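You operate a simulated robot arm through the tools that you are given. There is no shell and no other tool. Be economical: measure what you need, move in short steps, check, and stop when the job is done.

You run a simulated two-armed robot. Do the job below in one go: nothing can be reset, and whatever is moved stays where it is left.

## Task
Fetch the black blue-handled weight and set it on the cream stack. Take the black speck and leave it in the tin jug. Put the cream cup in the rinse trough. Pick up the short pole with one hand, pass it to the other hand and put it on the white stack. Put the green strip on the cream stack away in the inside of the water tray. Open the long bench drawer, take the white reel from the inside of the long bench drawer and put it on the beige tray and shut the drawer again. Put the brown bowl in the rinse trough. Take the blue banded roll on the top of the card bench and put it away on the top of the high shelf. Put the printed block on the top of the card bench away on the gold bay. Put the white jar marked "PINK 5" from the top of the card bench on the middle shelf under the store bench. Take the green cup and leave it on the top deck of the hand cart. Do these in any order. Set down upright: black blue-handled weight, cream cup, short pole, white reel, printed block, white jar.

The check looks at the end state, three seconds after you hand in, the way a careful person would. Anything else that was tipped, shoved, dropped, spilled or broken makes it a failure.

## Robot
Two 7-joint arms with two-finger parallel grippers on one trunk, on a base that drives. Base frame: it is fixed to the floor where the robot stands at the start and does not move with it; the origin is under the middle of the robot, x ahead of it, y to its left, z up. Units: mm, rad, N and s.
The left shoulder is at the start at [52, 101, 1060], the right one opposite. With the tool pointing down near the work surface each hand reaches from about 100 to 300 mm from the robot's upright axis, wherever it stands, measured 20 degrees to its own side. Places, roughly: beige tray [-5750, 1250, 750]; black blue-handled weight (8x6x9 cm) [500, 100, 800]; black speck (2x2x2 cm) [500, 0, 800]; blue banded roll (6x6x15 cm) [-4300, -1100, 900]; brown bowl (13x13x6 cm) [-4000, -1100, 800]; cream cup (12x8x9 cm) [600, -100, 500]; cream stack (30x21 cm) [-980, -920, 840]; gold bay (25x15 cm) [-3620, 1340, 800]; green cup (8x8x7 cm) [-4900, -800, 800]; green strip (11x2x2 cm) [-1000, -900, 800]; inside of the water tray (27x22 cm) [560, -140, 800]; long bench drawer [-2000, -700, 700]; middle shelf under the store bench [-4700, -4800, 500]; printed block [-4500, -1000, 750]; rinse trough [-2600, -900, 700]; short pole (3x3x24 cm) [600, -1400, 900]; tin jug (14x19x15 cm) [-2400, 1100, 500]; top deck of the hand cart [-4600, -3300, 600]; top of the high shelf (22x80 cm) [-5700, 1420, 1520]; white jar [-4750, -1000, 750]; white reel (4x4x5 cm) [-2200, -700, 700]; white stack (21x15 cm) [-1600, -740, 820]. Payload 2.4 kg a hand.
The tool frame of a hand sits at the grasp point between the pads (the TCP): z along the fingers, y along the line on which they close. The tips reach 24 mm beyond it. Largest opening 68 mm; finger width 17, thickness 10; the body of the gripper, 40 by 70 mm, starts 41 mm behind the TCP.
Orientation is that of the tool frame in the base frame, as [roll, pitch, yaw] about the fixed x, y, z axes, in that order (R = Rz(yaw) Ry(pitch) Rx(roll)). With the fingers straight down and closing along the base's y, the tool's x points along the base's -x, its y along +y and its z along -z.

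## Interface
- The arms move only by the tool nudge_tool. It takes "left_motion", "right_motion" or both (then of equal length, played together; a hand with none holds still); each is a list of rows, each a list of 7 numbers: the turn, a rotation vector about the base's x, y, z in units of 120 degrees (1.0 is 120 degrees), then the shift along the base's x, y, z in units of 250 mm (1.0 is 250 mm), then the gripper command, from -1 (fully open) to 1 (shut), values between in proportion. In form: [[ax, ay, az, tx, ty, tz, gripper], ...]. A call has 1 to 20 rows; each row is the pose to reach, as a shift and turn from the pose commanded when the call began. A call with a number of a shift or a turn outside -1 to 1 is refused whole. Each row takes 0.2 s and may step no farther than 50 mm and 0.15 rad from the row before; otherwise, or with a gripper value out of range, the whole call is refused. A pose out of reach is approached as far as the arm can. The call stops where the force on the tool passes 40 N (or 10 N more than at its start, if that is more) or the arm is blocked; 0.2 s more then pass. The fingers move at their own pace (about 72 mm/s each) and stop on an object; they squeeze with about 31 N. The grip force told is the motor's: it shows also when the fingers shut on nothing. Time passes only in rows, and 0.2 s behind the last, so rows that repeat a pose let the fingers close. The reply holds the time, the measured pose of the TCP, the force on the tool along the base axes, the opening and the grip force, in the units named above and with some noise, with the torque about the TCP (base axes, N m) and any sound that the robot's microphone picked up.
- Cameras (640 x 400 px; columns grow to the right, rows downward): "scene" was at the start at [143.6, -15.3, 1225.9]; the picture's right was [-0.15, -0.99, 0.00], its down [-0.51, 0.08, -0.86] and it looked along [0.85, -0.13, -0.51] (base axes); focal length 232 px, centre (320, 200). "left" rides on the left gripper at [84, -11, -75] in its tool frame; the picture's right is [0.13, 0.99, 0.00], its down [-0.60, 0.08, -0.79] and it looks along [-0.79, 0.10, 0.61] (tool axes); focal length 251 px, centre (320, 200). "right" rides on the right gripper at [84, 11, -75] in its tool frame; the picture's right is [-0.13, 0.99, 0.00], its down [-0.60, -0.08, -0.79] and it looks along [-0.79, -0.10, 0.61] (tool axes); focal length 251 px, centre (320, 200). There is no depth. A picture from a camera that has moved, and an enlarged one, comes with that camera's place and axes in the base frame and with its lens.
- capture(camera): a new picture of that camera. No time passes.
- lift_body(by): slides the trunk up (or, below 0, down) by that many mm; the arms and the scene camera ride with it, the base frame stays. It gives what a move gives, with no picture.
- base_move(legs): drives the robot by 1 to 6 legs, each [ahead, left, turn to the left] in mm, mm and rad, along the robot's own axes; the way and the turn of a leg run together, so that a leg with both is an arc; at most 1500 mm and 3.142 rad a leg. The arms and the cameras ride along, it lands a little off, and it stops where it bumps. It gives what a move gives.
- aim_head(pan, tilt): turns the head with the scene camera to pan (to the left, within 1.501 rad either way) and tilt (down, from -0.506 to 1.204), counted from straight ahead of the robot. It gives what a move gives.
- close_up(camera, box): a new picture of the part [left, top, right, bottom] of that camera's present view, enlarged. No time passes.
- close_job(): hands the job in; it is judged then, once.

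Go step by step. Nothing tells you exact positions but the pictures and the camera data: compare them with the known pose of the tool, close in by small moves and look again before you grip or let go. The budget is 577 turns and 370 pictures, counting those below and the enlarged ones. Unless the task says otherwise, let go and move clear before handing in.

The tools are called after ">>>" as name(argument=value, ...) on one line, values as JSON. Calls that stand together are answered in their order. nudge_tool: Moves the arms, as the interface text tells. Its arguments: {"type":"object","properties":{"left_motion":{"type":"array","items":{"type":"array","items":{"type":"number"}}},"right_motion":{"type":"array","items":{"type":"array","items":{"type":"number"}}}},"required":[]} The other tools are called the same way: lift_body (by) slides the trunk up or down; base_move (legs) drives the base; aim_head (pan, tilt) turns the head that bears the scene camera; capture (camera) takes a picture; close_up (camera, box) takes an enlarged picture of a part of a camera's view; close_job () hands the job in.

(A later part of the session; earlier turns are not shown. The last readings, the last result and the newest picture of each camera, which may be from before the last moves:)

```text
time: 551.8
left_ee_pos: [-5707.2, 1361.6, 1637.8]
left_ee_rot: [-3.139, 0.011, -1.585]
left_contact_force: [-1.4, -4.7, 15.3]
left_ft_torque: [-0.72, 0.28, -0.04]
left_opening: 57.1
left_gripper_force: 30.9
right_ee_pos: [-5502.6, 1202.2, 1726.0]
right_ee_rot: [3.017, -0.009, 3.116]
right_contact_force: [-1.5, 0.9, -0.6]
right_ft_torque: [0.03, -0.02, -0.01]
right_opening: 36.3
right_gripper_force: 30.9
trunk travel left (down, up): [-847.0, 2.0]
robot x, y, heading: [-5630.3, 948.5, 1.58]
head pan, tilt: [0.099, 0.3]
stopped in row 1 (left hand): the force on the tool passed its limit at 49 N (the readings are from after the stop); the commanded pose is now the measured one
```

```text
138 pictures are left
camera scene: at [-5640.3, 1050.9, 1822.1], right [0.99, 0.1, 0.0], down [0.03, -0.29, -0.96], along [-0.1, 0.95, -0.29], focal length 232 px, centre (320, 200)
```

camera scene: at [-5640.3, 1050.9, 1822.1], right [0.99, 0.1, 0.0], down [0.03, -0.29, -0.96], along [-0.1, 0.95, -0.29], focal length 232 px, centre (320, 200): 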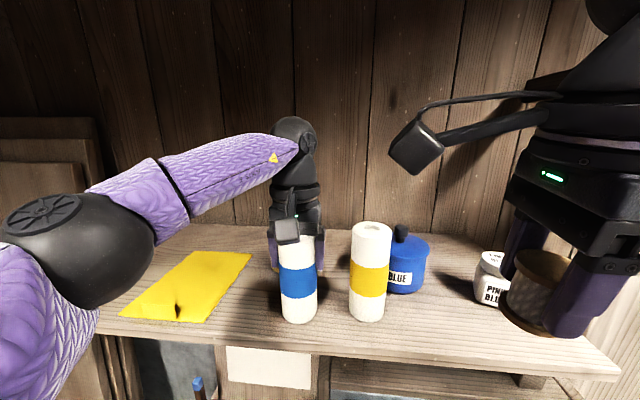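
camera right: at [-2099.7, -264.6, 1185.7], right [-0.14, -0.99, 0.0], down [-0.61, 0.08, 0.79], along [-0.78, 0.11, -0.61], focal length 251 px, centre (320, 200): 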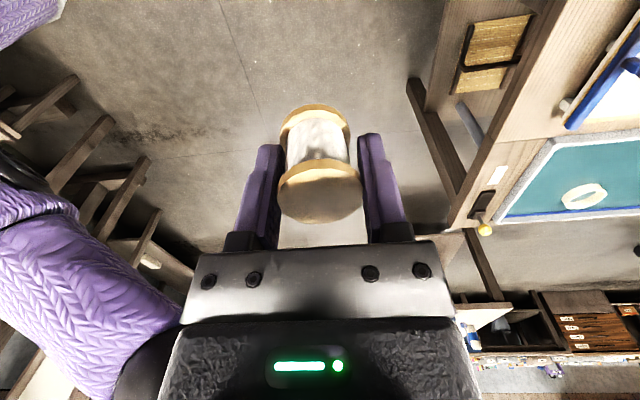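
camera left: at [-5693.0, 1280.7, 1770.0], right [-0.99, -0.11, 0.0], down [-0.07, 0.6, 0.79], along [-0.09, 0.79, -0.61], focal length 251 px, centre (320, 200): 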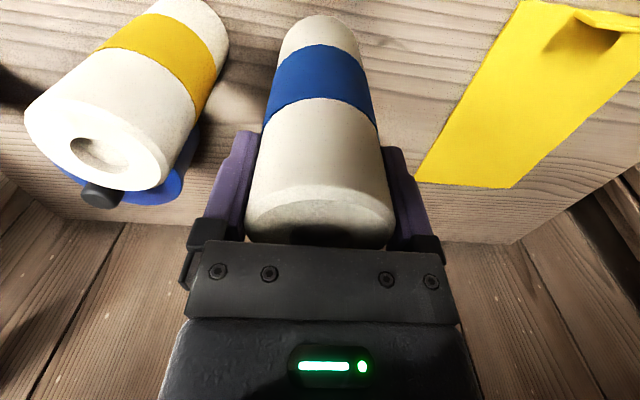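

It stands on the deck. I release and rise.

>>> nudge_tool(left_motion=[[0, 0, 0, 0, 0, 0.008, 1], [0, 0, 0, 0, 0, 0.008, -0.9], [0, 0, 0, 0, 0, 0.008, -1], [0, 0, 0, 0, 0, 0.008, -1], [0, 0, 0, 0, 0, 0.12, -1], [0, 0, 0, 0, 0, 0.28, -1]])

>>> base_move(legs=[[-400, 0, 0]])

>>> capture(camera="scene")

```text
time: 553.2
left_ee_pos: [-5705.4, 1361.7, 1695.8]
left_ee_rot: [3.14, -0.02, -1.583]
left_contact_force: [-0.5, 0.1, -0.5]
left_ft_torque: [0.04, -0.01, 0.03]
left_opening: 68.0
left_gripper_force: 0.0
left hand out of reach, approached as far as the arm can: row 6
right_ee_pos: [-5502.1, 1204.8, 1724.4]
right_ee_rot: [3.016, -0.012, 3.116]
right_contact_force: [0.3, -0.8, -0.3]
right_ft_torque: [0.03, -0.01, 0.0]
right_opening: 36.4
right_gripper_force: 30.9
trunk travel left (down, up): [-847.0, 2.0]
robot x, y, heading: [-5630.6, 951.2, 1.572]
head pan, tilt: [0.099, 0.3]
```

```text
time: 555.7
left_ee_pos: [-5707.5, 961.8, 1694.0]
left_ee_rot: [-3.141, -0.02, -1.579]
left_contact_force: [-0.3, 0.3, 0.1]
left_ft_torque: [0.03, 0.01, 0.0]
left_opening: 68.2
left_gripper_force: 0.0
right_ee_pos: [-5503.2, 806.5, 1726.3]
right_ee_rot: [3.016, -0.011, 3.119]
right_contact_force: [0.6, 0.3, -0.5]
right_ft_torque: [0.02, 0.02, -0.01]
right_opening: 36.5
right_gripper_force: 30.4
trunk travel left (down, up): [-847.0, 2.0]
robot x, y, heading: [-5632.0, 551.1, 1.58]
head pan, tilt: [0.099, 0.3]
```

```text
137 pictures are left
camera scene: at [-5638.9, 654.0, 1822.1], right [0.99, 0.11, 0.0], down [0.03, -0.29, -0.96], along [-0.1, 0.95, -0.3], focal length 232 px, centre (320, 200)
```

scene: 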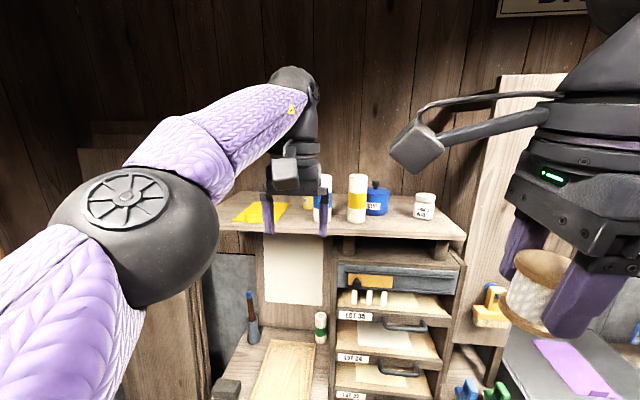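

The blue roll stands on the high shelf. I lower the trunk for the reel.

>>> lift_body(by=-400)

>>> lift_body(by=-175)

>>> aim_head(pan=0.2, tilt=0.6)

>>> capture(camera="scene")

```text
time: 559.5
left_ee_pos: [-5706.6, 962.2, 1295.3]
left_ee_rot: [3.14, -0.021, -1.578]
left_contact_force: [0.1, 0.0, 0.0]
left_ft_torque: [0.03, 0.0, 0.02]
left_opening: 68.0
left_gripper_force: 0.0
right_ee_pos: [-5502.0, 805.4, 1326.2]
right_ee_rot: [3.019, -0.011, 3.118]
right_contact_force: [0.3, -0.6, -0.7]
right_ft_torque: [-0.02, -0.04, 0.01]
right_opening: 36.6
right_gripper_force: 30.7
trunk travel left (down, up): [-447.0, 402.0]
robot x, y, heading: [-5627.7, 551.3, 1.572]
head pan, tilt: [0.099, 0.3]
```

```text
time: 561.5
left_ee_pos: [-5707.2, 961.9, 1120.5]
left_ee_rot: [-3.141, -0.021, -1.577]
left_contact_force: [-0.3, -0.2, -0.6]
left_ft_torque: [-0.02, -0.06, -0.03]
left_opening: 67.9
left_gripper_force: 0.1
right_ee_pos: [-5503.0, 805.1, 1150.8]
right_ee_rot: [3.018, -0.011, 3.118]
right_contact_force: [-0.3, -0.2, -0.7]
right_ft_torque: [-0.01, 0.03, -0.02]
right_opening: 36.3
right_gripper_force: 31.0
trunk travel left (down, up): [-272.0, 577.0]
robot x, y, heading: [-5629.7, 553.8, 1.579]
head pan, tilt: [0.099, 0.3]
```

```text
time: 562.3
left_ee_pos: [-5706.3, 961.9, 1118.3]
left_ee_rot: [3.141, -0.022, -1.58]
left_contact_force: [-0.1, -0.2, -0.2]
left_ft_torque: [0.0, 0.02, 0.02]
left_opening: 67.9
left_gripper_force: 0.1
right_ee_pos: [-5503.1, 804.7, 1150.7]
right_ee_rot: [3.018, -0.009, 3.118]
right_contact_force: [0.8, 0.6, -0.2]
right_ft_torque: [0.02, -0.04, -0.02]
right_opening: 36.3
right_gripper_force: 30.8
trunk travel left (down, up): [-272.0, 577.0]
robot x, y, heading: [-5629.6, 553.5, 1.578]
head pan, tilt: [0.201, 0.6]
```

```text
136 pictures are left
camera scene: at [-5647.5, 691.9, 1217.5], right [0.98, 0.21, 0.0], down [0.12, -0.55, -0.83], along [-0.17, 0.81, -0.56], focal length 232 px, centre (320, 200)
```

scene: 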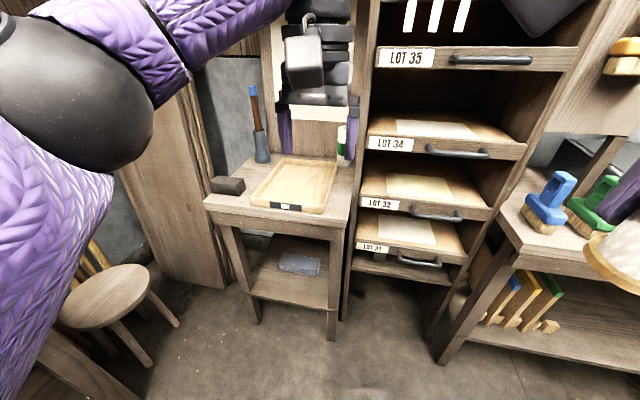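

The tray spans x −5980…−5755, y 1220…1510. I bring the right hand forward, the left hand back, and drive up to it.

>>> nudge_tool(left_motion=[[0, 0, 0, 0, -0.1, 0, -1], [0, 0, 0, 0, -0.2, 0, -1], [0, 0, 0, 0, -0.3, 0, -1], [0, 0, 0, 0, -0.4, 0, -1], [0, 0, 0, 0, -0.4, 0, -1]], right_motion=[[0.02, 0, 0, -0.05, 0.07, -0.1, 1], [0.04, 0, 0, -0.1, 0.14, -0.2, 1], [0.059, 0, 0, -0.16, 0.2, -0.3, 1], [0.059, 0, 0, -0.22, 0.26, -0.4, 1], [0.059, 0, 0, -0.27, 0.33, -0.5, 1]])

>>> capture(camera="right")

>>> base_move(legs=[[0, 280, 0], [330, 0, 0]])

>>> capture(camera="scene")

```text
time: 563.5
left_ee_pos: [-5707.1, 861.8, 1120.3]
left_ee_rot: [3.139, -0.023, -1.576]
left_contact_force: [-25.2, 0.6, -0.2]
left_ft_torque: [-0.02, 0.08, 0.22]
left_opening: 47.3
left_gripper_force: 0.0
right_ee_pos: [-5570.1, 888.4, 1023.9]
right_ee_rot: [2.894, -0.013, 3.117]
right_contact_force: [25.3, 0.0, 0.2]
right_ft_torque: [0.11, 2.39, 0.57]
right_opening: 36.4
right_gripper_force: 30.9
trunk travel left (down, up): [-272.0, 577.0]
robot x, y, heading: [-5628.3, 548.0, 1.575]
head pan, tilt: [0.201, 0.6]
```

```text
135 pictures are left
camera right: at [-5652.5, 882.3, 1099.2], right [0.15, 0.96, 0.24], down [0.61, -0.29, 0.74], along [0.78, 0.03, -0.63], focal length 251 px, centre (320, 200)
```

right: 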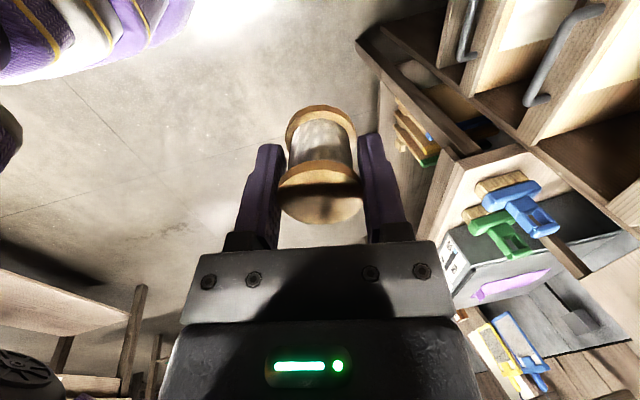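

```text
time: 566.5
left_ee_pos: [-5982.5, 1026.2, 1119.5]
left_ee_rot: [3.138, -0.019, -1.578]
left_contact_force: [-19.3, 0.4, 1.9]
left_ft_torque: [0.03, 0.0, 0.2]
left_opening: 52.4
left_gripper_force: 0.1
right_ee_pos: [-5844.2, 1052.8, 1023.1]
right_ee_rot: [2.891, -0.012, 3.113]
right_contact_force: [19.5, -1.4, -2.4]
right_ft_torque: [0.11, 1.71, 0.47]
right_opening: 36.7
right_gripper_force: 30.9
trunk travel left (down, up): [-272.0, 577.0]
robot x, y, heading: [-5902.4, 716.0, 1.573]
head pan, tilt: [0.201, 0.6]
stopped in leg 2: the force on the tool passed its limit at 40 N (the readings are from after the stop); the commanded pose is now the measured one
```

```text
134 pictures are left
camera scene: at [-5922.0, 858.3, 1217.3], right [0.98, 0.2, 0.0], down [0.11, -0.55, -0.82], along [-0.17, 0.81, -0.57], focal length 232 px, centre (320, 200)
```

scene: 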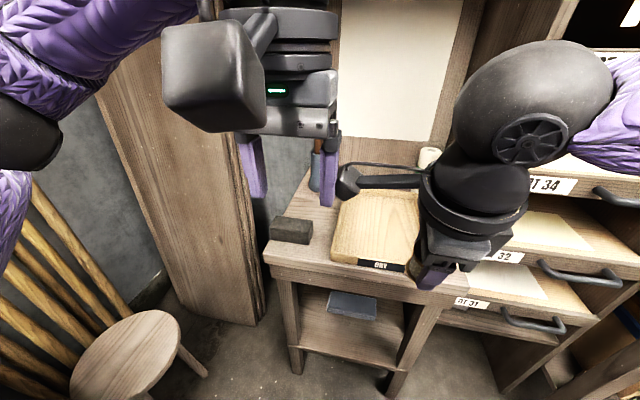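

The right hand's camera touched the left fingers. I move the left hand away to the left, then straighten the right hand (I had tilted it the wrong way).

>>> nudge_tool(left_motion=[[0, 0, 0, -0.15, 0, 0.05, -1], [0, 0, 0, -0.3, 0, 0.1, -1], [0, 0, 0, -0.45, 0, 0.1, -1], [0, 0, 0, -0.5, 0, 0.1, -1]])

>>> nudge_tool(right_motion=[[-0.04, 0, 0, 0, 0, 0, 1], [-0.08, 0, 0, 0, 0, 0, 1], [-0.12, 0, 0, 0, 0, 0, 1]])

>>> capture(camera="scene")

>>> capture(camera="right")

```text
time: 567.5
left_ee_pos: [-6106.8, 1024.9, 1144.7]
left_ee_rot: [3.141, -0.019, -1.582]
left_contact_force: [0.4, -0.4, -1.3]
left_ft_torque: [-0.01, 0.02, -0.04]
left_opening: 68.0
left_gripper_force: 0.1
right_ee_pos: [-5844.1, 1051.1, 1024.2]
right_ee_rot: [2.892, -0.012, 3.117]
right_contact_force: [-0.2, -0.8, -1.0]
right_ft_torque: [0.01, 0.0, -0.01]
right_opening: 36.4
right_gripper_force: 30.6
trunk travel left (down, up): [-272.0, 577.0]
robot x, y, heading: [-5900.1, 718.4, 1.569]
head pan, tilt: [0.201, 0.6]
```

```text
time: 568.3
left_ee_pos: [-6106.1, 1025.1, 1144.5]
left_ee_rot: [3.139, -0.019, -1.58]
left_contact_force: [0.4, -0.1, 0.5]
left_ft_torque: [-0.01, -0.03, 0.0]
left_opening: 68.1
left_gripper_force: 0.0
right_ee_pos: [-5826.7, 1060.0, 1038.8]
right_ee_rot: [-3.136, -0.005, 3.114]
right_contact_force: [0.2, 0.4, 0.2]
right_ft_torque: [-0.01, 0.01, 0.01]
right_opening: 36.5
right_gripper_force: 30.8
right hand out of reach, approached as far as the arm can: row 2, 3
trunk travel left (down, up): [-272.0, 577.0]
robot x, y, heading: [-5906.1, 719.2, 1.577]
head pan, tilt: [0.201, 0.6]
```

```text
133 pictures are left
camera scene: at [-5921.8, 857.6, 1217.4], right [0.98, 0.2, 0.0], down [0.11, -0.55, -0.82], along [-0.17, 0.81, -0.57], focal length 232 px, centre (320, 200)
```

scene: 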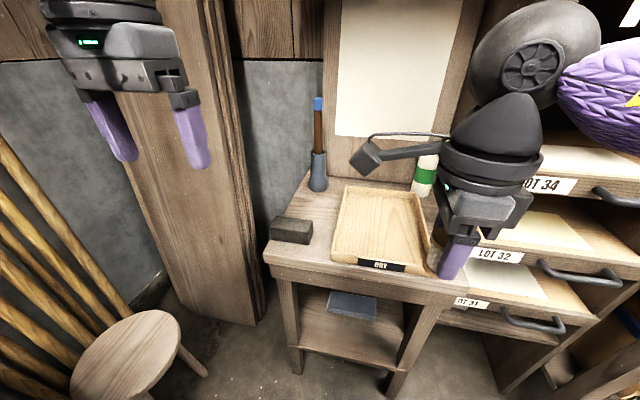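

```text
132 pictures are left
camera right: at [-5908.7, 1073.3, 1112.9], right [0.16, 0.99, 0.0], down [0.61, -0.09, 0.79], along [0.78, -0.13, -0.61], focal length 251 px, centre (320, 200)
```

right: 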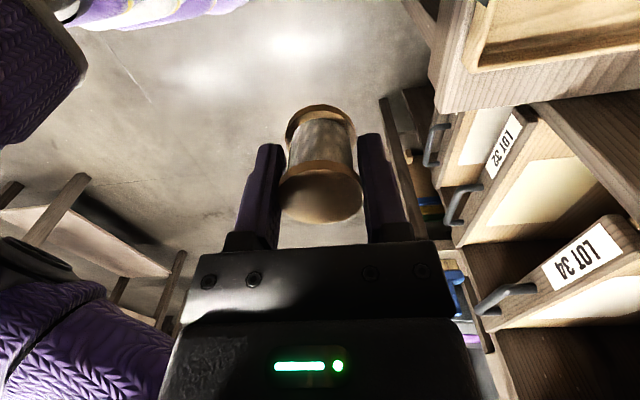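

>>> base_move(legs=[[225, 25, 0]])

>>> nudge_tool(right_motion=[[0, 0, 0, 0, 0.03, -0.15, 1], [0, 0, 0, 0, 0.06, -0.3, 1], [0, 0, 0, 0, 0.06, -0.45, 1]])

>>> capture(camera="right")

>>> capture(camera="scene")

```text
time: 570.0
left_ee_pos: [-6130.5, 1245.1, 1144.7]
left_ee_rot: [3.139, -0.019, -1.584]
left_contact_force: [0.7, -0.1, -0.6]
left_ft_torque: [-0.03, 0.03, -0.03]
left_opening: 68.0
left_gripper_force: 0.0
right_ee_pos: [-5851.0, 1279.6, 1038.0]
right_ee_rot: [-3.138, -0.006, 3.109]
right_contact_force: [0.2, -0.4, 0.1]
right_ft_torque: [0.02, -0.01, -0.01]
right_opening: 36.2
right_gripper_force: 30.8
trunk travel left (down, up): [-272.0, 577.0]
robot x, y, heading: [-5929.9, 939.5, 1.575]
head pan, tilt: [0.201, 0.6]
```

```text
time: 570.8
left_ee_pos: [-6130.5, 1245.5, 1144.7]
left_ee_rot: [3.139, -0.019, -1.581]
left_contact_force: [-0.1, 0.3, 0.5]
left_ft_torque: [0.0, 0.02, 0.0]
left_opening: 68.0
left_gripper_force: 0.1
right_ee_pos: [-5848.9, 1293.9, 925.8]
right_ee_rot: [-3.139, -0.004, 3.11]
right_contact_force: [-0.3, -0.6, -0.2]
right_ft_torque: [0.03, 0.01, 0.0]
right_opening: 36.5
right_gripper_force: 31.0
trunk travel left (down, up): [-272.0, 577.0]
robot x, y, heading: [-5931.1, 936.7, 1.568]
head pan, tilt: [0.201, 0.6]
```

```text
131 pictures are left
camera right: at [-5931.7, 1309.0, 1000.5], right [0.16, 0.99, 0.0], down [0.61, -0.1, 0.79], along [0.78, -0.13, -0.61], focal length 251 px, centre (320, 200)
```

right: 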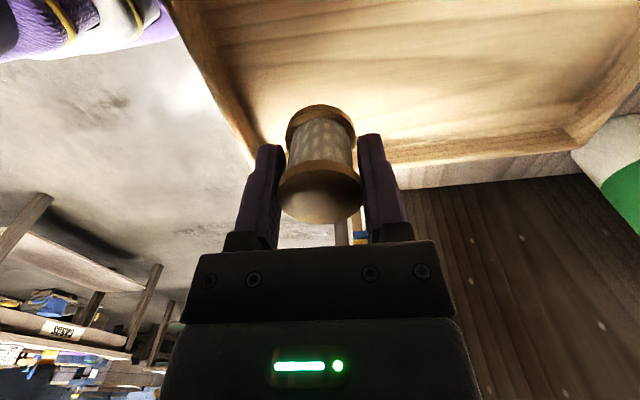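

```text
130 pictures are left
camera scene: at [-5947.1, 1077.1, 1217.4], right [0.98, 0.2, 0.0], down [0.11, -0.55, -0.82], along [-0.17, 0.81, -0.57], focal length 232 px, centre (320, 200)
```

scene: 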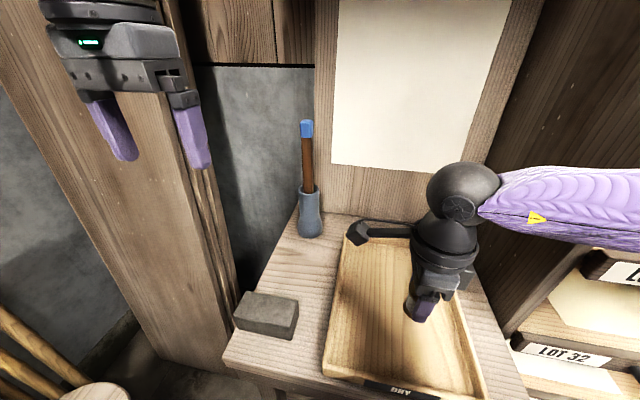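

The reel is over the tray. I lower it until it stands on the tray floor.

>>> nudge_tool(right_motion=[[0, 0, 0, 0, 0, -0.14, 1], [0, 0, 0, 0, 0, -0.24, 1]])

>>> nudge_tool(right_motion=[[0, 0, 0, 0, 0, -0.016, 1], [0, 0, 0, 0, 0, -0.032, 1]])

>>> close_up(camera="scene", box=[330, 220, 500, 390])

```text
time: 571.4
left_ee_pos: [-6129.7, 1245.5, 1145.4]
left_ee_rot: [3.14, -0.019, -1.584]
left_contact_force: [-0.2, 0.1, 0.3]
left_ft_torque: [0.01, 0.0, -0.03]
left_opening: 67.9
left_gripper_force: 0.0
right_ee_pos: [-5846.2, 1291.7, 866.9]
right_ee_rot: [-3.141, -0.008, 3.111]
right_contact_force: [0.1, -0.1, -0.4]
right_ft_torque: [0.0, 0.01, -0.01]
right_opening: 36.2
right_gripper_force: 31.2
right hand out of reach, approached as far as the arm can: row 2
trunk travel left (down, up): [-272.0, 577.0]
robot x, y, heading: [-5928.7, 935.2, 1.569]
head pan, tilt: [0.201, 0.6]
```

```text
time: 572.0
left_ee_pos: [-6130.1, 1245.4, 1146.0]
left_ee_rot: [3.14, -0.019, -1.583]
left_contact_force: [-0.1, -0.4, -0.8]
left_ft_torque: [0.01, -0.02, -0.01]
left_opening: 67.7
left_gripper_force: 0.1
right_ee_pos: [-5843.7, 1290.4, 861.3]
right_ee_rot: [-3.138, -0.007, 3.11]
right_contact_force: [0.0, 0.2, -1.2]
right_ft_torque: [0.03, -0.02, 0.0]
right_opening: 36.5
right_gripper_force: 31.0
trunk travel left (down, up): [-272.0, 577.0]
robot x, y, heading: [-5929.7, 936.6, 1.572]
head pan, tilt: [0.201, 0.6]
```

```text
2.35 times, centred on (415, 305) of scene
camera zoom: at [-5947.1, 1076.9, 1217.4], right [0.98, 0.2, 0.0], down [0.11, -0.55, -0.82], along [-0.17, 0.81, -0.57], focal length 546 px, centre (96, -47)
```

zoom: 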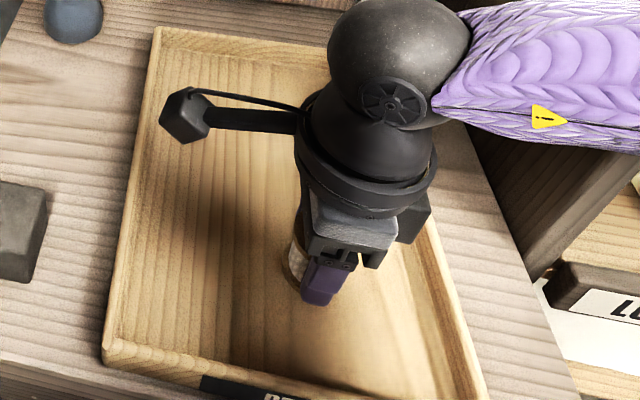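

>>> nudge_tool(right_motion=[[0, 0, 0, 0, 0, -0.016, 1], [0, 0, 0, 0, 0, -0.032, 1]])

>>> nudge_tool(right_motion=[[0, 0, 0, 0, 0, -0.016, 1], [0, 0, 0, 0, 0, -0.032, 1]])

```text
time: 572.6
left_ee_pos: [-6130.5, 1245.0, 1146.6]
left_ee_rot: [3.141, -0.018, -1.581]
left_contact_force: [0.4, 0.4, -0.8]
left_ft_torque: [0.0, 0.05, -0.05]
left_opening: 67.8
left_gripper_force: 0.1
right_ee_pos: [-5841.5, 1288.9, 854.3]
right_ee_rot: [-3.14, -0.006, 3.111]
right_contact_force: [0.2, 0.4, -0.2]
right_ft_torque: [-0.01, 0.02, -0.04]
right_opening: 36.1
right_gripper_force: 30.8
right hand out of reach, approached as far as the arm can: row 1, 2
trunk travel left (down, up): [-272.0, 577.0]
robot x, y, heading: [-5927.9, 937.3, 1.573]
head pan, tilt: [0.201, 0.6]
```

```text
time: 573.2
left_ee_pos: [-6129.2, 1245.0, 1144.8]
left_ee_rot: [3.141, -0.019, -1.583]
left_contact_force: [0.8, 0.3, -1.0]
left_ft_torque: [0.0, 0.0, 0.02]
left_opening: 68.0
left_gripper_force: 0.0
right_ee_pos: [-5838.9, 1289.5, 847.0]
right_ee_rot: [-3.14, -0.007, 3.112]
right_contact_force: [0.3, -0.2, -0.3]
right_ft_torque: [0.0, 0.0, -0.04]
right_opening: 36.2
right_gripper_force: 31.1
trunk travel left (down, up): [-272.0, 577.0]
robot x, y, heading: [-5927.5, 936.3, 1.571]
head pan, tilt: [0.201, 0.6]
```

>>> nudge_tool(right_motion=[[0, 0, 0, 0, 0, -0.012, 1], [0, 0, 0, 0, 0, -0.024, 1]])

>>> close_up(camera="scene", box=[380, 270, 480, 360])

```text
time: 573.8
left_ee_pos: [-6129.3, 1244.8, 1145.6]
left_ee_rot: [3.139, -0.019, -1.582]
left_contact_force: [0.2, -0.8, 0.1]
left_ft_torque: [0.02, -0.03, 0.0]
left_opening: 67.9
left_gripper_force: 0.1
right_ee_pos: [-5837.1, 1287.1, 843.3]
right_ee_rot: [-3.14, -0.007, 3.11]
right_contact_force: [-0.1, 0.8, 0.6]
right_ft_torque: [0.02, 0.01, 0.02]
right_opening: 36.6
right_gripper_force: 31.1
right hand out of reach, approached as far as the arm can: row 1, 2
trunk travel left (down, up): [-272.0, 577.0]
robot x, y, heading: [-5928.5, 938.1, 1.571]
head pan, tilt: [0.201, 0.6]
```

```text
4.44 times, centred on (430, 315) of scene
camera zoom: at [-5947.1, 1076.9, 1217.4], right [0.98, 0.2, 0.0], down [0.11, -0.55, -0.82], along [-0.17, 0.81, -0.57], focal length 1032 px, centre (-169, -311)
```

zoom: 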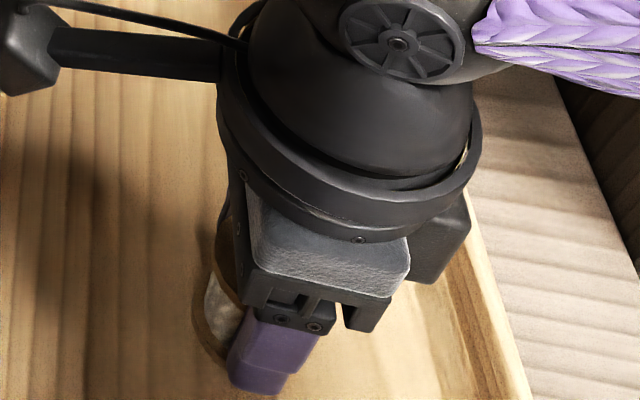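

>>> nudge_tool(right_motion=[[0, 0, 0, 0, 0, -0.012, 1], [0, 0, 0, 0, 0, -0.024, 1]])

>>> capture(camera="right")

```text
time: 574.4
left_ee_pos: [-6131.7, 1244.7, 1147.0]
left_ee_rot: [3.14, -0.017, -1.583]
left_contact_force: [-0.4, -0.6, -0.3]
left_ft_torque: [-0.01, -0.01, -0.01]
left_opening: 68.0
left_gripper_force: 0.0
right_ee_pos: [-5836.2, 1286.7, 839.1]
right_ee_rot: [3.138, -0.007, 3.113]
right_contact_force: [-2.8, 5.5, 26.2]
right_ft_torque: [0.0, 0.03, 0.01]
right_opening: 36.4
right_gripper_force: 31.2
trunk travel left (down, up): [-272.0, 577.0]
robot x, y, heading: [-5929.2, 938.1, 1.576]
head pan, tilt: [0.201, 0.6]
```

```text
127 pictures are left
camera right: at [-5917.8, 1300.3, 913.9], right [0.16, 0.99, 0.0], down [0.61, -0.1, 0.79], along [0.78, -0.12, -0.62], focal length 251 px, centre (320, 200)
```

right: 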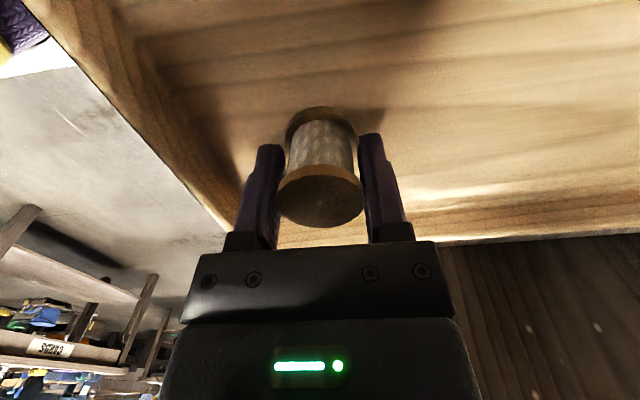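

Contact (26 N). I ease off 2 mm, open moderately and rise.

>>> nudge_tool(right_motion=[[0, 0, 0, 0, 0, 0.01, 1], [0, 0, 0, 0, 0, 0.01, -0.3], [0, 0, 0, 0, 0, 0.01, -0.6], [0, 0, 0, 0, 0, 0.01, -0.6], [0, 0, 0, 0, 0, 0.1, -0.6], [0, 0, 0, 0, 0, 0.25, -0.6], [0, 0, 0, 0, 0, 0.45, -0.6], [0, 0, 0, 0, 0, 0.6, -0.6]])

>>> close_up(camera="scene", box=[330, 220, 500, 390])

```text
time: 576.2
left_ee_pos: [-6130.4, 1245.2, 1144.7]
left_ee_rot: [3.139, -0.02, -1.583]
left_contact_force: [1.1, -0.2, 0.2]
left_ft_torque: [0.03, 0.02, -0.02]
left_opening: 68.2
left_gripper_force: 0.1
right_ee_pos: [-5836.5, 1289.4, 986.7]
right_ee_rot: [-3.14, -0.006, 3.111]
right_contact_force: [-0.3, 0.5, -0.3]
right_ft_torque: [0.01, 0.01, -0.01]
right_opening: 54.5
right_gripper_force: 0.0
trunk travel left (down, up): [-272.0, 577.0]
robot x, y, heading: [-5929.5, 936.1, 1.569]
head pan, tilt: [0.201, 0.6]
```

```text
2.35 times, centred on (415, 305) of scene
camera zoom: at [-5947.2, 1076.8, 1217.4], right [0.98, 0.2, 0.0], down [0.11, -0.55, -0.82], along [-0.17, 0.81, -0.57], focal length 546 px, centre (96, -47)
```

zoom: 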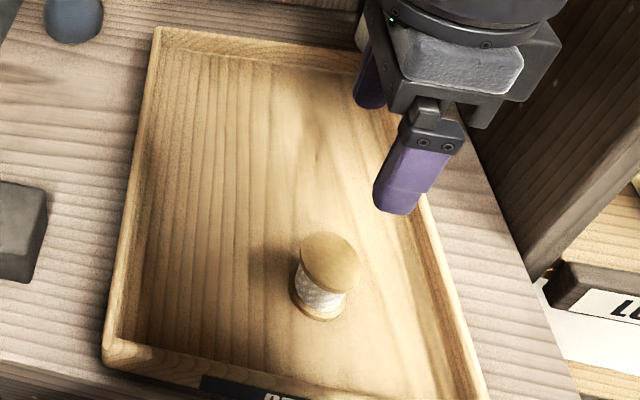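

The reel stands upright in the beige tray. Next the printed block: I drive back through the gap to the card bench's −y side.

>>> base_move(legs=[[-850, 0, 0], [0, -1450, 0], [0, -1150, 0], [-1000, 0, 0], [-720, 0, 0], [0, 1050, 0]])

>>> aim_head(pan=0.1, tilt=0.6)

>>> capture(camera="scene")

```text
time: 606.3
left_ee_pos: [-4560.9, -1331.5, 1145.4]
left_ee_rot: [3.14, -0.02, -1.606]
left_contact_force: [-0.2, -0.1, 0.0]
left_ft_torque: [0.05, -0.02, 0.01]
left_opening: 67.9
left_gripper_force: 0.1
right_ee_pos: [-4267.8, -1294.6, 986.6]
right_ee_rot: [-3.14, -0.004, 3.087]
right_contact_force: [0.6, 0.3, 0.1]
right_ft_torque: [-0.02, -0.02, 0.0]
right_opening: 54.3
right_gripper_force: 0.0
trunk travel left (down, up): [-272.0, 577.0]
robot x, y, heading: [-4369.8, -1645.2, 1.549]
head pan, tilt: [0.201, 0.6]
```

```text
time: 607.0
left_ee_pos: [-4562.6, -1332.4, 1145.5]
left_ee_rot: [3.139, -0.019, -1.605]
left_contact_force: [0.0, -0.7, -0.8]
left_ft_torque: [0.01, -0.02, -0.02]
left_opening: 68.1
left_gripper_force: 0.1
right_ee_pos: [-4267.4, -1294.8, 987.1]
right_ee_rot: [-3.139, -0.006, 3.085]
right_contact_force: [0.1, 0.2, 0.0]
right_ft_torque: [-0.01, -0.06, 0.0]
right_opening: 54.3
right_gripper_force: 0.1
trunk travel left (down, up): [-272.0, 577.0]
robot x, y, heading: [-4368.3, -1647.2, 1.553]
head pan, tilt: [0.099, 0.6]
```

```text
125 pictures are left
camera scene: at [-4373.9, -1503.2, 1217.4], right [1.0, 0.08, 0.0], down [0.04, -0.56, -0.82], along [-0.06, 0.82, -0.57], focal length 232 px, centre (320, 200)
```

scene: 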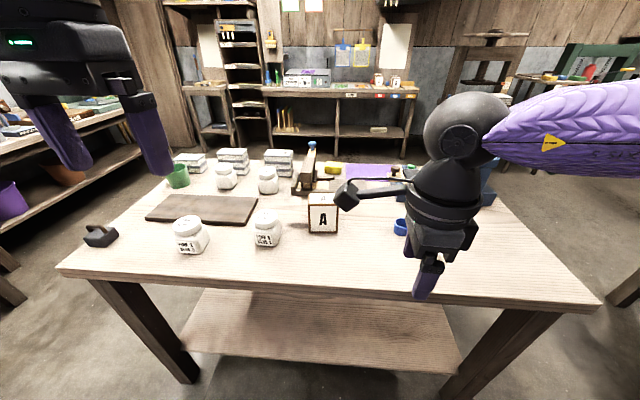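

>>> close_up(camera="scene", box=[70, 130, 360, 270])

>>> close_up(camera="scene", box=[150, 200, 300, 260])

```text
2.21 times, centred on (215, 200) of scene
camera zoom: at [-4373.9, -1503.2, 1217.4], right [1.0, 0.08, 0.0], down [0.04, -0.56, -0.82], along [-0.06, 0.82, -0.57], focal length 512 px, centre (552, 200)
```

zoom: 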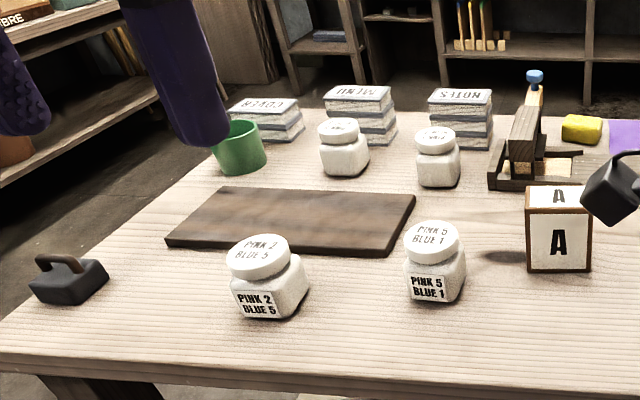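

```text
4.27 times, centred on (225, 230) of scene
camera zoom: at [-4373.9, -1503.2, 1217.4], right [1.0, 0.08, 0.0], down [0.04, -0.56, -0.82], along [-0.06, 0.82, -0.57], focal length 990 px, centre (725, 72)
```

zoom: 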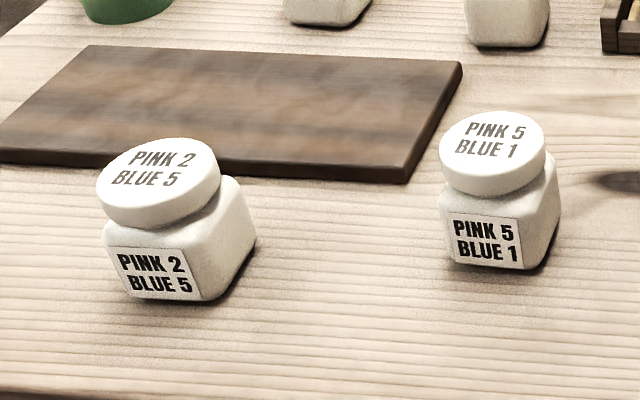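

>>> close_up(camera="scene", box=[205, 155, 290, 200])

```text
7.53 times, centred on (248, 178) of scene
camera zoom: at [-4373.9, -1503.2, 1217.4], right [1.0, 0.08, 0.0], down [0.04, -0.56, -0.82], along [-0.06, 0.82, -0.57], focal length 1748 px, centre (866, 369)
```

zoom: 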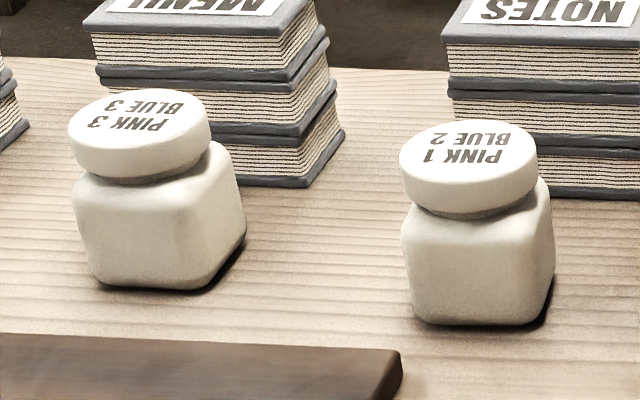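

The wanted jar reads "PINK 5 / BLUE 1" at about (−4539, −1081). First the printed block at (−4403, −1003): it's narrow in y, which suits the right hand's present orientation, so I move up to it.

>>> base_move(legs=[[215, 130, 0.018]])

>>> capture(camera="right")

>>> capture(camera="scene")

```text
time: 608.8
left_ee_pos: [-4695.3, -1113.8, 1146.6]
left_ee_rot: [3.141, -0.02, -1.591]
left_contact_force: [0.0, 0.2, -0.6]
left_ft_torque: [0.01, 0.0, 0.0]
left_opening: 68.0
left_gripper_force: 0.1
right_ee_pos: [-4401.1, -1072.1, 985.8]
right_ee_rot: [-3.141, -0.008, 3.104]
right_contact_force: [0.2, -0.3, -1.0]
right_ft_torque: [0.03, 0.0, -0.03]
right_opening: 54.5
right_gripper_force: 0.1
trunk travel left (down, up): [-272.0, 577.0]
robot x, y, heading: [-4498.7, -1423.1, 1.566]
head pan, tilt: [0.099, 0.6]
```

```text
121 pictures are left
camera right: at [-4483.0, -1058.2, 1060.5], right [0.17, 0.99, 0.0], down [0.6, -0.1, 0.79], along [0.78, -0.13, -0.61], focal length 251 px, centre (320, 200)
```

right: 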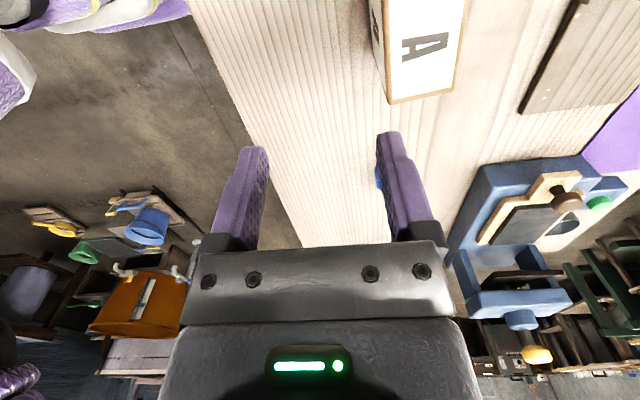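

```text
120 pictures are left
camera scene: at [-4504.8, -1281.9, 1217.4], right [1.0, 0.09, 0.0], down [0.05, -0.56, -0.82], along [-0.08, 0.82, -0.57], focal length 232 px, centre (320, 200)
```

scene: 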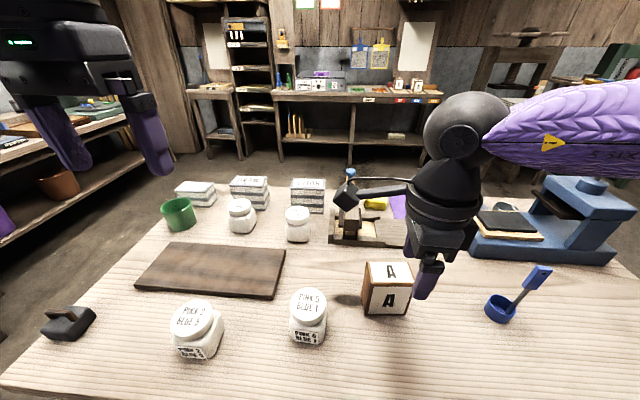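

The block is about 80×51 mm with its top at z≈870, centred (−4402, −997). I go above it, then down with the fingers across its thin side.

>>> base_move(legs=[[12, 0, 0]])

>>> nudge_tool(right_motion=[[0, 0, 0, 0, 0.12, -0.04, -1], [0, 0, 0, 0, 0.25, -0.12, -1], [0, 0, 0, 0, 0.25, -0.24, -1]])

>>> capture(camera="right")

>>> capture(camera="scene")

```text
time: 609.6
left_ee_pos: [-4695.6, -1102.1, 1146.3]
left_ee_rot: [3.139, -0.019, -1.593]
left_contact_force: [-0.1, -0.1, -0.1]
left_ft_torque: [-0.02, 0.0, 0.01]
left_opening: 67.9
left_gripper_force: 0.1
right_ee_pos: [-4400.8, -1060.0, 987.0]
right_ee_rot: [-3.141, -0.004, 3.103]
right_contact_force: [0.7, -0.8, 0.3]
right_ft_torque: [-0.01, 0.01, -0.01]
right_opening: 54.2
right_gripper_force: 0.0
trunk travel left (down, up): [-272.0, 577.0]
robot x, y, heading: [-4501.0, -1407.6, 1.566]
head pan, tilt: [0.099, 0.6]
```

```text
time: 610.4
left_ee_pos: [-4694.8, -1101.1, 1145.8]
left_ee_rot: [3.139, -0.021, -1.591]
left_contact_force: [0.1, -0.3, -0.2]
left_ft_torque: [0.01, -0.03, 0.0]
left_opening: 67.5
left_gripper_force: 0.0
right_ee_pos: [-4389.0, -1005.4, 927.1]
right_ee_rot: [3.142, -0.008, 3.102]
right_contact_force: [0.2, 0.1, -0.3]
right_ft_torque: [-0.02, 0.01, -0.02]
right_opening: 68.2
right_gripper_force: 0.1
right hand out of reach, approached as far as the arm can: row 2, 3
trunk travel left (down, up): [-272.0, 577.0]
robot x, y, heading: [-4493.9, -1410.0, 1.553]
head pan, tilt: [0.099, 0.6]
```

```text
119 pictures are left
camera right: at [-4471.5, -991.8, 1001.4], right [0.17, 0.99, 0.0], down [0.61, -0.1, 0.79], along [0.78, -0.13, -0.61], focal length 251 px, centre (320, 200)
```

right: 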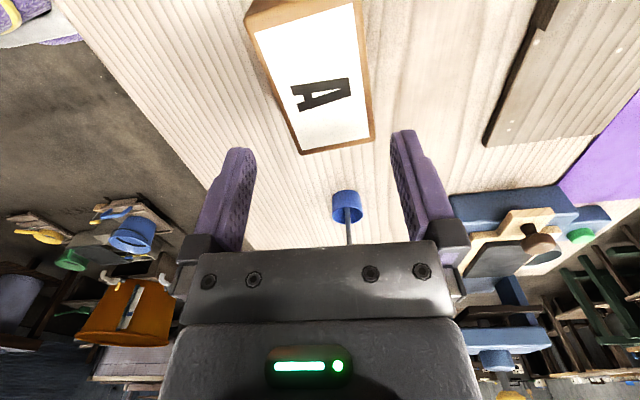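

```text
118 pictures are left
camera scene: at [-4504.5, -1270.0, 1217.4], right [1.0, 0.09, 0.0], down [0.05, -0.56, -0.82], along [-0.08, 0.82, -0.57], focal length 232 px, centre (320, 200)
```

scene: 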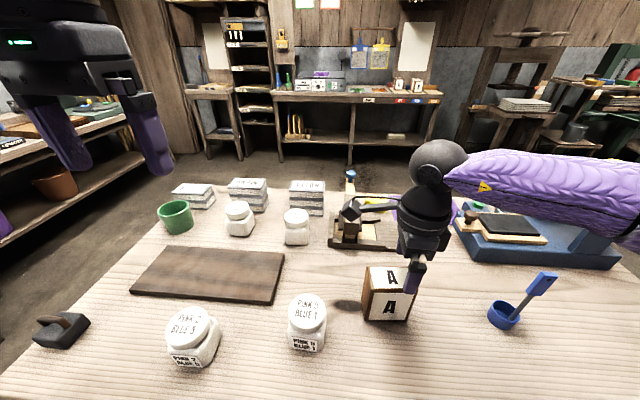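

>>> nudge_tool(right_motion=[[0, 0, 0, -0.03, 0.026, -0.08, -1], [0, 0, 0, -0.03, 0.026, -0.2, -1], [0, 0, 0, -0.03, 0.026, -0.31, -1]])

>>> capture(camera="right")

```text
time: 611.2
left_ee_pos: [-4694.7, -1101.0, 1145.1]
left_ee_rot: [3.141, -0.018, -1.591]
left_contact_force: [-0.2, 0.0, 0.3]
left_ft_torque: [-0.02, 0.0, -0.01]
left_opening: 67.9
left_gripper_force: 0.1
right_ee_pos: [-4377.1, -1014.0, 859.8]
right_ee_rot: [-3.139, -0.006, 3.101]
right_contact_force: [-0.5, 0.2, 0.1]
right_ft_torque: [0.01, -0.02, 0.01]
right_opening: 67.8
right_gripper_force: 0.0
right hand out of reach, approached as far as the arm can: row 1, 2, 3
trunk travel left (down, up): [-272.0, 577.0]
robot x, y, heading: [-4497.6, -1413.2, 1.565]
head pan, tilt: [0.099, 0.6]
```

```text
117 pictures are left
camera right: at [-4459.8, -1000.8, 933.5], right [0.17, 0.99, 0.0], down [0.61, -0.1, 0.79], along [0.78, -0.13, -0.61], focal length 251 px, centre (320, 200)
```

right: 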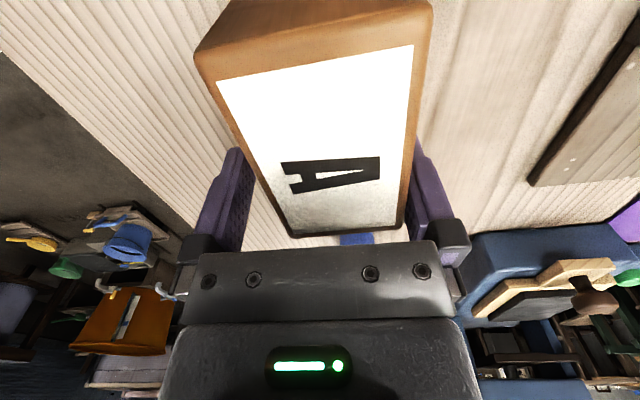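

The fingers straddle the block near one end. I shift the base 18 mm left to grip it more centrally, then close.

>>> base_move(legs=[[5, 20, 0]])

>>> nudge_tool(right_motion=[[0, 0, 0, 0, 0.02, -0.04, -1], [0, 0, 0, 0, 0.02, -0.04, 1], [0, 0, 0, 0, 0.02, -0.04, 1], [0, 0, 0, 0, 0.02, -0.04, 1], [0, 0, 0, 0, 0.02, -0.04, 1]])

>>> capture(camera="right")

```text
time: 612.0
left_ee_pos: [-4716.2, -1095.5, 1145.6]
left_ee_rot: [3.139, -0.018, -1.591]
left_contact_force: [-0.3, 0.3, -0.6]
left_ft_torque: [0.0, -0.01, 0.01]
left_opening: 68.0
left_gripper_force: 0.0
right_ee_pos: [-4398.9, -1009.8, 859.1]
right_ee_rot: [-3.14, -0.006, 3.102]
right_contact_force: [0.5, 0.3, 0.5]
right_ft_torque: [0.01, 0.01, 0.03]
right_opening: 68.1
right_gripper_force: 0.0
trunk travel left (down, up): [-272.0, 577.0]
robot x, y, heading: [-4517.1, -1406.8, 1.563]
head pan, tilt: [0.099, 0.6]
```

```text
time: 613.2
left_ee_pos: [-4715.1, -1097.0, 1145.4]
left_ee_rot: [3.139, -0.019, -1.591]
left_contact_force: [0.2, 0.1, -0.6]
left_ft_torque: [-0.02, 0.0, 0.02]
left_opening: 68.0
left_gripper_force: 0.0
right_ee_pos: [-4392.7, -1008.9, 852.7]
right_ee_rot: [-3.142, -0.009, 3.101]
right_contact_force: [1.0, -0.1, 1.9]
right_ft_torque: [0.01, 0.02, 0.05]
right_opening: 50.3
right_gripper_force: 30.9
right hand out of reach, approached as far as the arm can: row 1, 2, 3, 4, 5
trunk travel left (down, up): [-272.0, 577.0]
robot x, y, heading: [-4515.5, -1407.3, 1.559]
head pan, tilt: [0.099, 0.6]
```

```text
116 pictures are left
camera right: at [-4475.3, -994.5, 926.8], right [0.17, 0.99, 0.0], down [0.61, -0.1, 0.79], along [0.78, -0.13, -0.62], focal length 251 px, centre (320, 200)
```

right: 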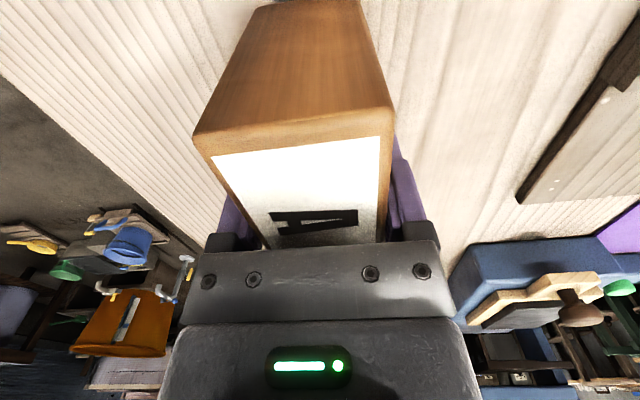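

Gripped. I lift the block and next bring the left hand above the jar "PINK 5 / BLUE 1" to take it along.

>>> nudge_tool(right_motion=[[0, 0, 0, 0, 0, 0.12, 1], [0, 0, 0, 0, 0, 0.3, 1], [0, 0, 0, 0.02, 0, 0.48, 1], [0, 0, 0, 0.06, -0.05, 0.62, 1]])

>>> nudge_tool(left_motion=[[0, 0, 0, 0.15, 0.02, -0.1, -1], [0, 0, 0, 0.3, 0.04, -0.2, -1], [0, 0, 0, 0.45, 0.06, -0.3, -1], [0, 0, 0, 0.6, 0.1, -0.4, -1], [0, 0, 0, 0.69, 0.14, -0.54, -1], [0, 0, 0, 0.69, 0.14, -0.72, -1]])

>>> capture(camera="left")

>>> capture(camera="scene")

```text
time: 614.2
left_ee_pos: [-4714.6, -1094.8, 1145.9]
left_ee_rot: [3.141, -0.018, -1.592]
left_contact_force: [0.2, -0.1, -0.9]
left_ft_torque: [0.0, -0.01, -0.01]
left_opening: 68.1
left_gripper_force: 0.0
right_ee_pos: [-4377.1, -1021.5, 1008.6]
right_ee_rot: [-3.14, -0.007, 3.101]
right_contact_force: [0.0, 0.0, -1.4]
right_ft_torque: [0.0, 0.0, -0.02]
right_opening: 49.9
right_gripper_force: 31.1
trunk travel left (down, up): [-272.0, 577.0]
robot x, y, heading: [-4516.4, -1407.1, 1.557]
head pan, tilt: [0.099, 0.6]
```

```text
time: 615.6
left_ee_pos: [-4542.9, -1063.5, 964.3]
left_ee_rot: [3.14, -0.02, -1.592]
left_contact_force: [1.2, 0.6, 0.6]
left_ft_torque: [0.02, 0.01, -0.02]
left_opening: 68.0
left_gripper_force: 0.0
right_ee_pos: [-4377.9, -1022.0, 1008.0]
right_ee_rot: [-3.139, -0.006, 3.101]
right_contact_force: [0.4, -0.6, -1.4]
right_ft_torque: [0.0, -0.02, 0.03]
right_opening: 50.2
right_gripper_force: 31.1
trunk travel left (down, up): [-272.0, 577.0]
robot x, y, heading: [-4517.5, -1409.0, 1.564]
head pan, tilt: [0.099, 0.6]
```

```text
115 pictures are left
camera left: at [-4534.1, -1145.9, 1040.5], right [-0.99, -0.11, 0.0], down [-0.06, 0.62, 0.78], along [-0.09, 0.78, -0.62], focal length 251 px, centre (320, 200)
```

left: 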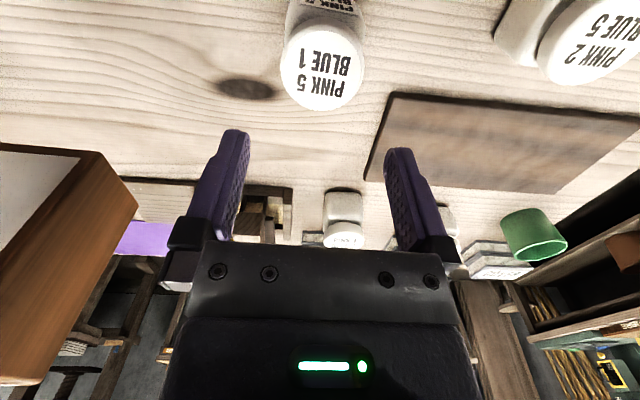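

```text
114 pictures are left
camera scene: at [-4524.5, -1264.6, 1217.4], right [1.0, 0.09, 0.0], down [0.05, -0.56, -0.82], along [-0.08, 0.82, -0.57], focal length 232 px, centre (320, 200)
```

scene: 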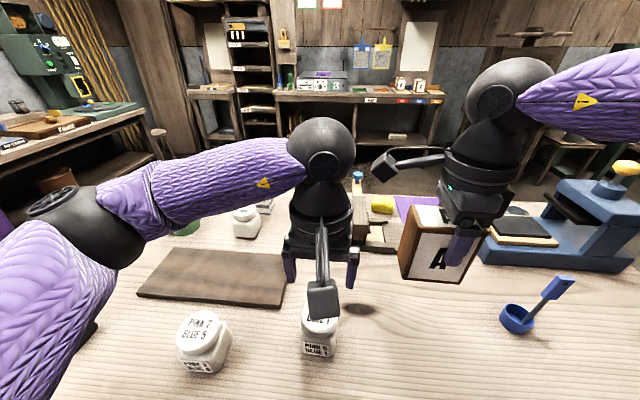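

>>> nudge_tool(left_motion=[[0, 0, 0, -0.012, -0.004, -0.12, -1], [0, 0, 0, -0.012, -0.004, -0.26, -1]])

>>> capture(camera="left")

>>> close_up(camera="scene", box=[240, 220, 400, 380])

```text
time: 616.2
left_ee_pos: [-4547.0, -1062.7, 900.3]
left_ee_rot: [3.141, -0.016, -1.591]
left_contact_force: [-0.6, 0.6, -0.4]
left_ft_torque: [-0.03, 0.02, -0.04]
left_opening: 68.0
left_gripper_force: 0.0
right_ee_pos: [-4377.9, -1022.5, 1007.2]
right_ee_rot: [-3.139, -0.004, 3.102]
right_contact_force: [0.4, -0.1, -1.7]
right_ft_torque: [0.02, -0.04, -0.05]
right_opening: 49.9
right_gripper_force: 30.5
trunk travel left (down, up): [-272.0, 577.0]
robot x, y, heading: [-4518.0, -1404.5, 1.563]
head pan, tilt: [0.099, 0.6]
```

```text
113 pictures are left
camera left: at [-4538.2, -1144.4, 975.5], right [-0.99, -0.11, 0.0], down [-0.07, 0.62, 0.78], along [-0.09, 0.78, -0.62], focal length 251 px, centre (320, 200)
```

left: 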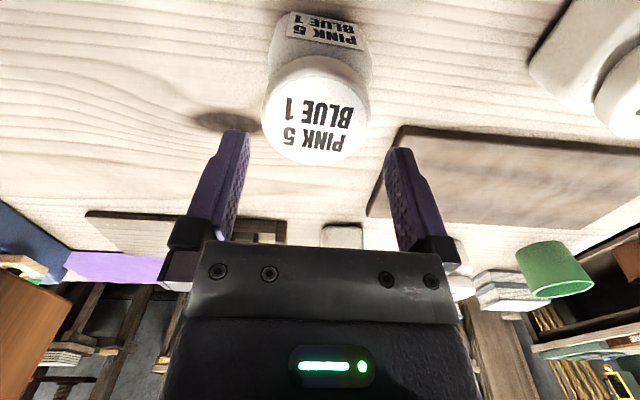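

```text
2.50 times, centred on (320, 300) of scene
camera zoom: at [-4524.5, -1264.6, 1217.4], right [1.0, 0.09, 0.0], down [0.05, -0.56, -0.82], along [-0.08, 0.82, -0.57], focal length 580 px, centre (320, -50)
```

zoom: 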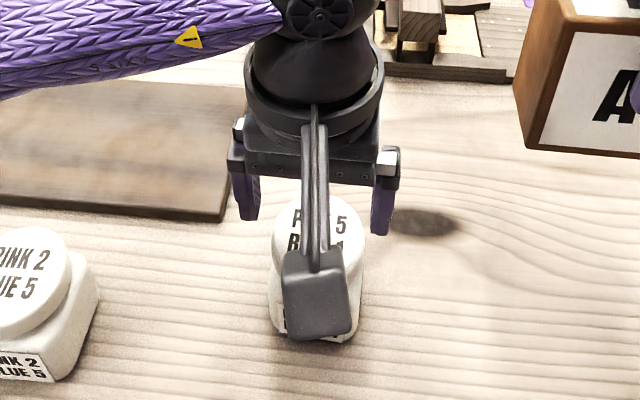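

Centred over the lid (top z≈850). I go down so the fingertips take the lid, and close.

>>> nudge_tool(left_motion=[[0, 0, 0, 0.006, 0, -0.1, -1], [0, 0, 0, 0.006, 0, -0.19, -1], [0, 0, 0, 0.006, 0, -0.2, 1], [0, 0, 0, 0.006, 0, -0.2, 1], [0, 0, 0, 0.006, 0, -0.2, 1]])

>>> capture(camera="left")

```text
time: 617.4
left_ee_pos: [-4544.4, -1061.9, 850.6]
left_ee_rot: [3.14, -0.016, -1.59]
left_contact_force: [-2.9, 3.6, 22.1]
left_ft_torque: [0.16, 0.06, -0.22]
left_opening: 59.5
left_gripper_force: 31.4
right_ee_pos: [-4377.9, -1021.8, 1009.0]
right_ee_rot: [3.141, -0.008, 3.101]
right_contact_force: [0.2, 1.4, -1.2]
right_ft_torque: [-0.02, 0.01, -0.01]
right_opening: 49.8
right_gripper_force: 31.4
trunk travel left (down, up): [-272.0, 577.0]
robot x, y, heading: [-4521.5, -1407.5, 1.56]
head pan, tilt: [0.099, 0.6]
```

```text
111 pictures are left
camera left: at [-4535.4, -1145.2, 926.8], right [-0.99, -0.11, 0.0], down [-0.07, 0.62, 0.78], along [-0.09, 0.78, -0.62], focal length 251 px, centre (320, 200)
```

left: 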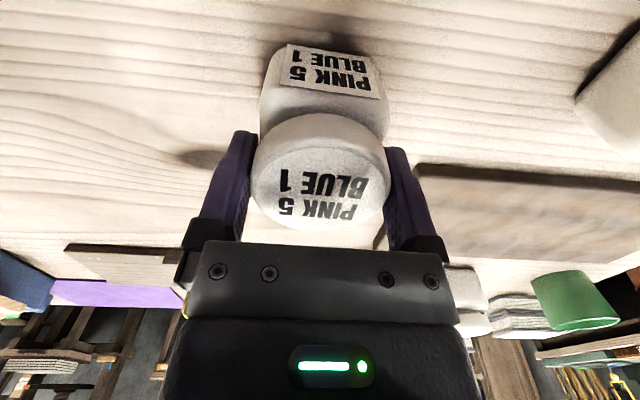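

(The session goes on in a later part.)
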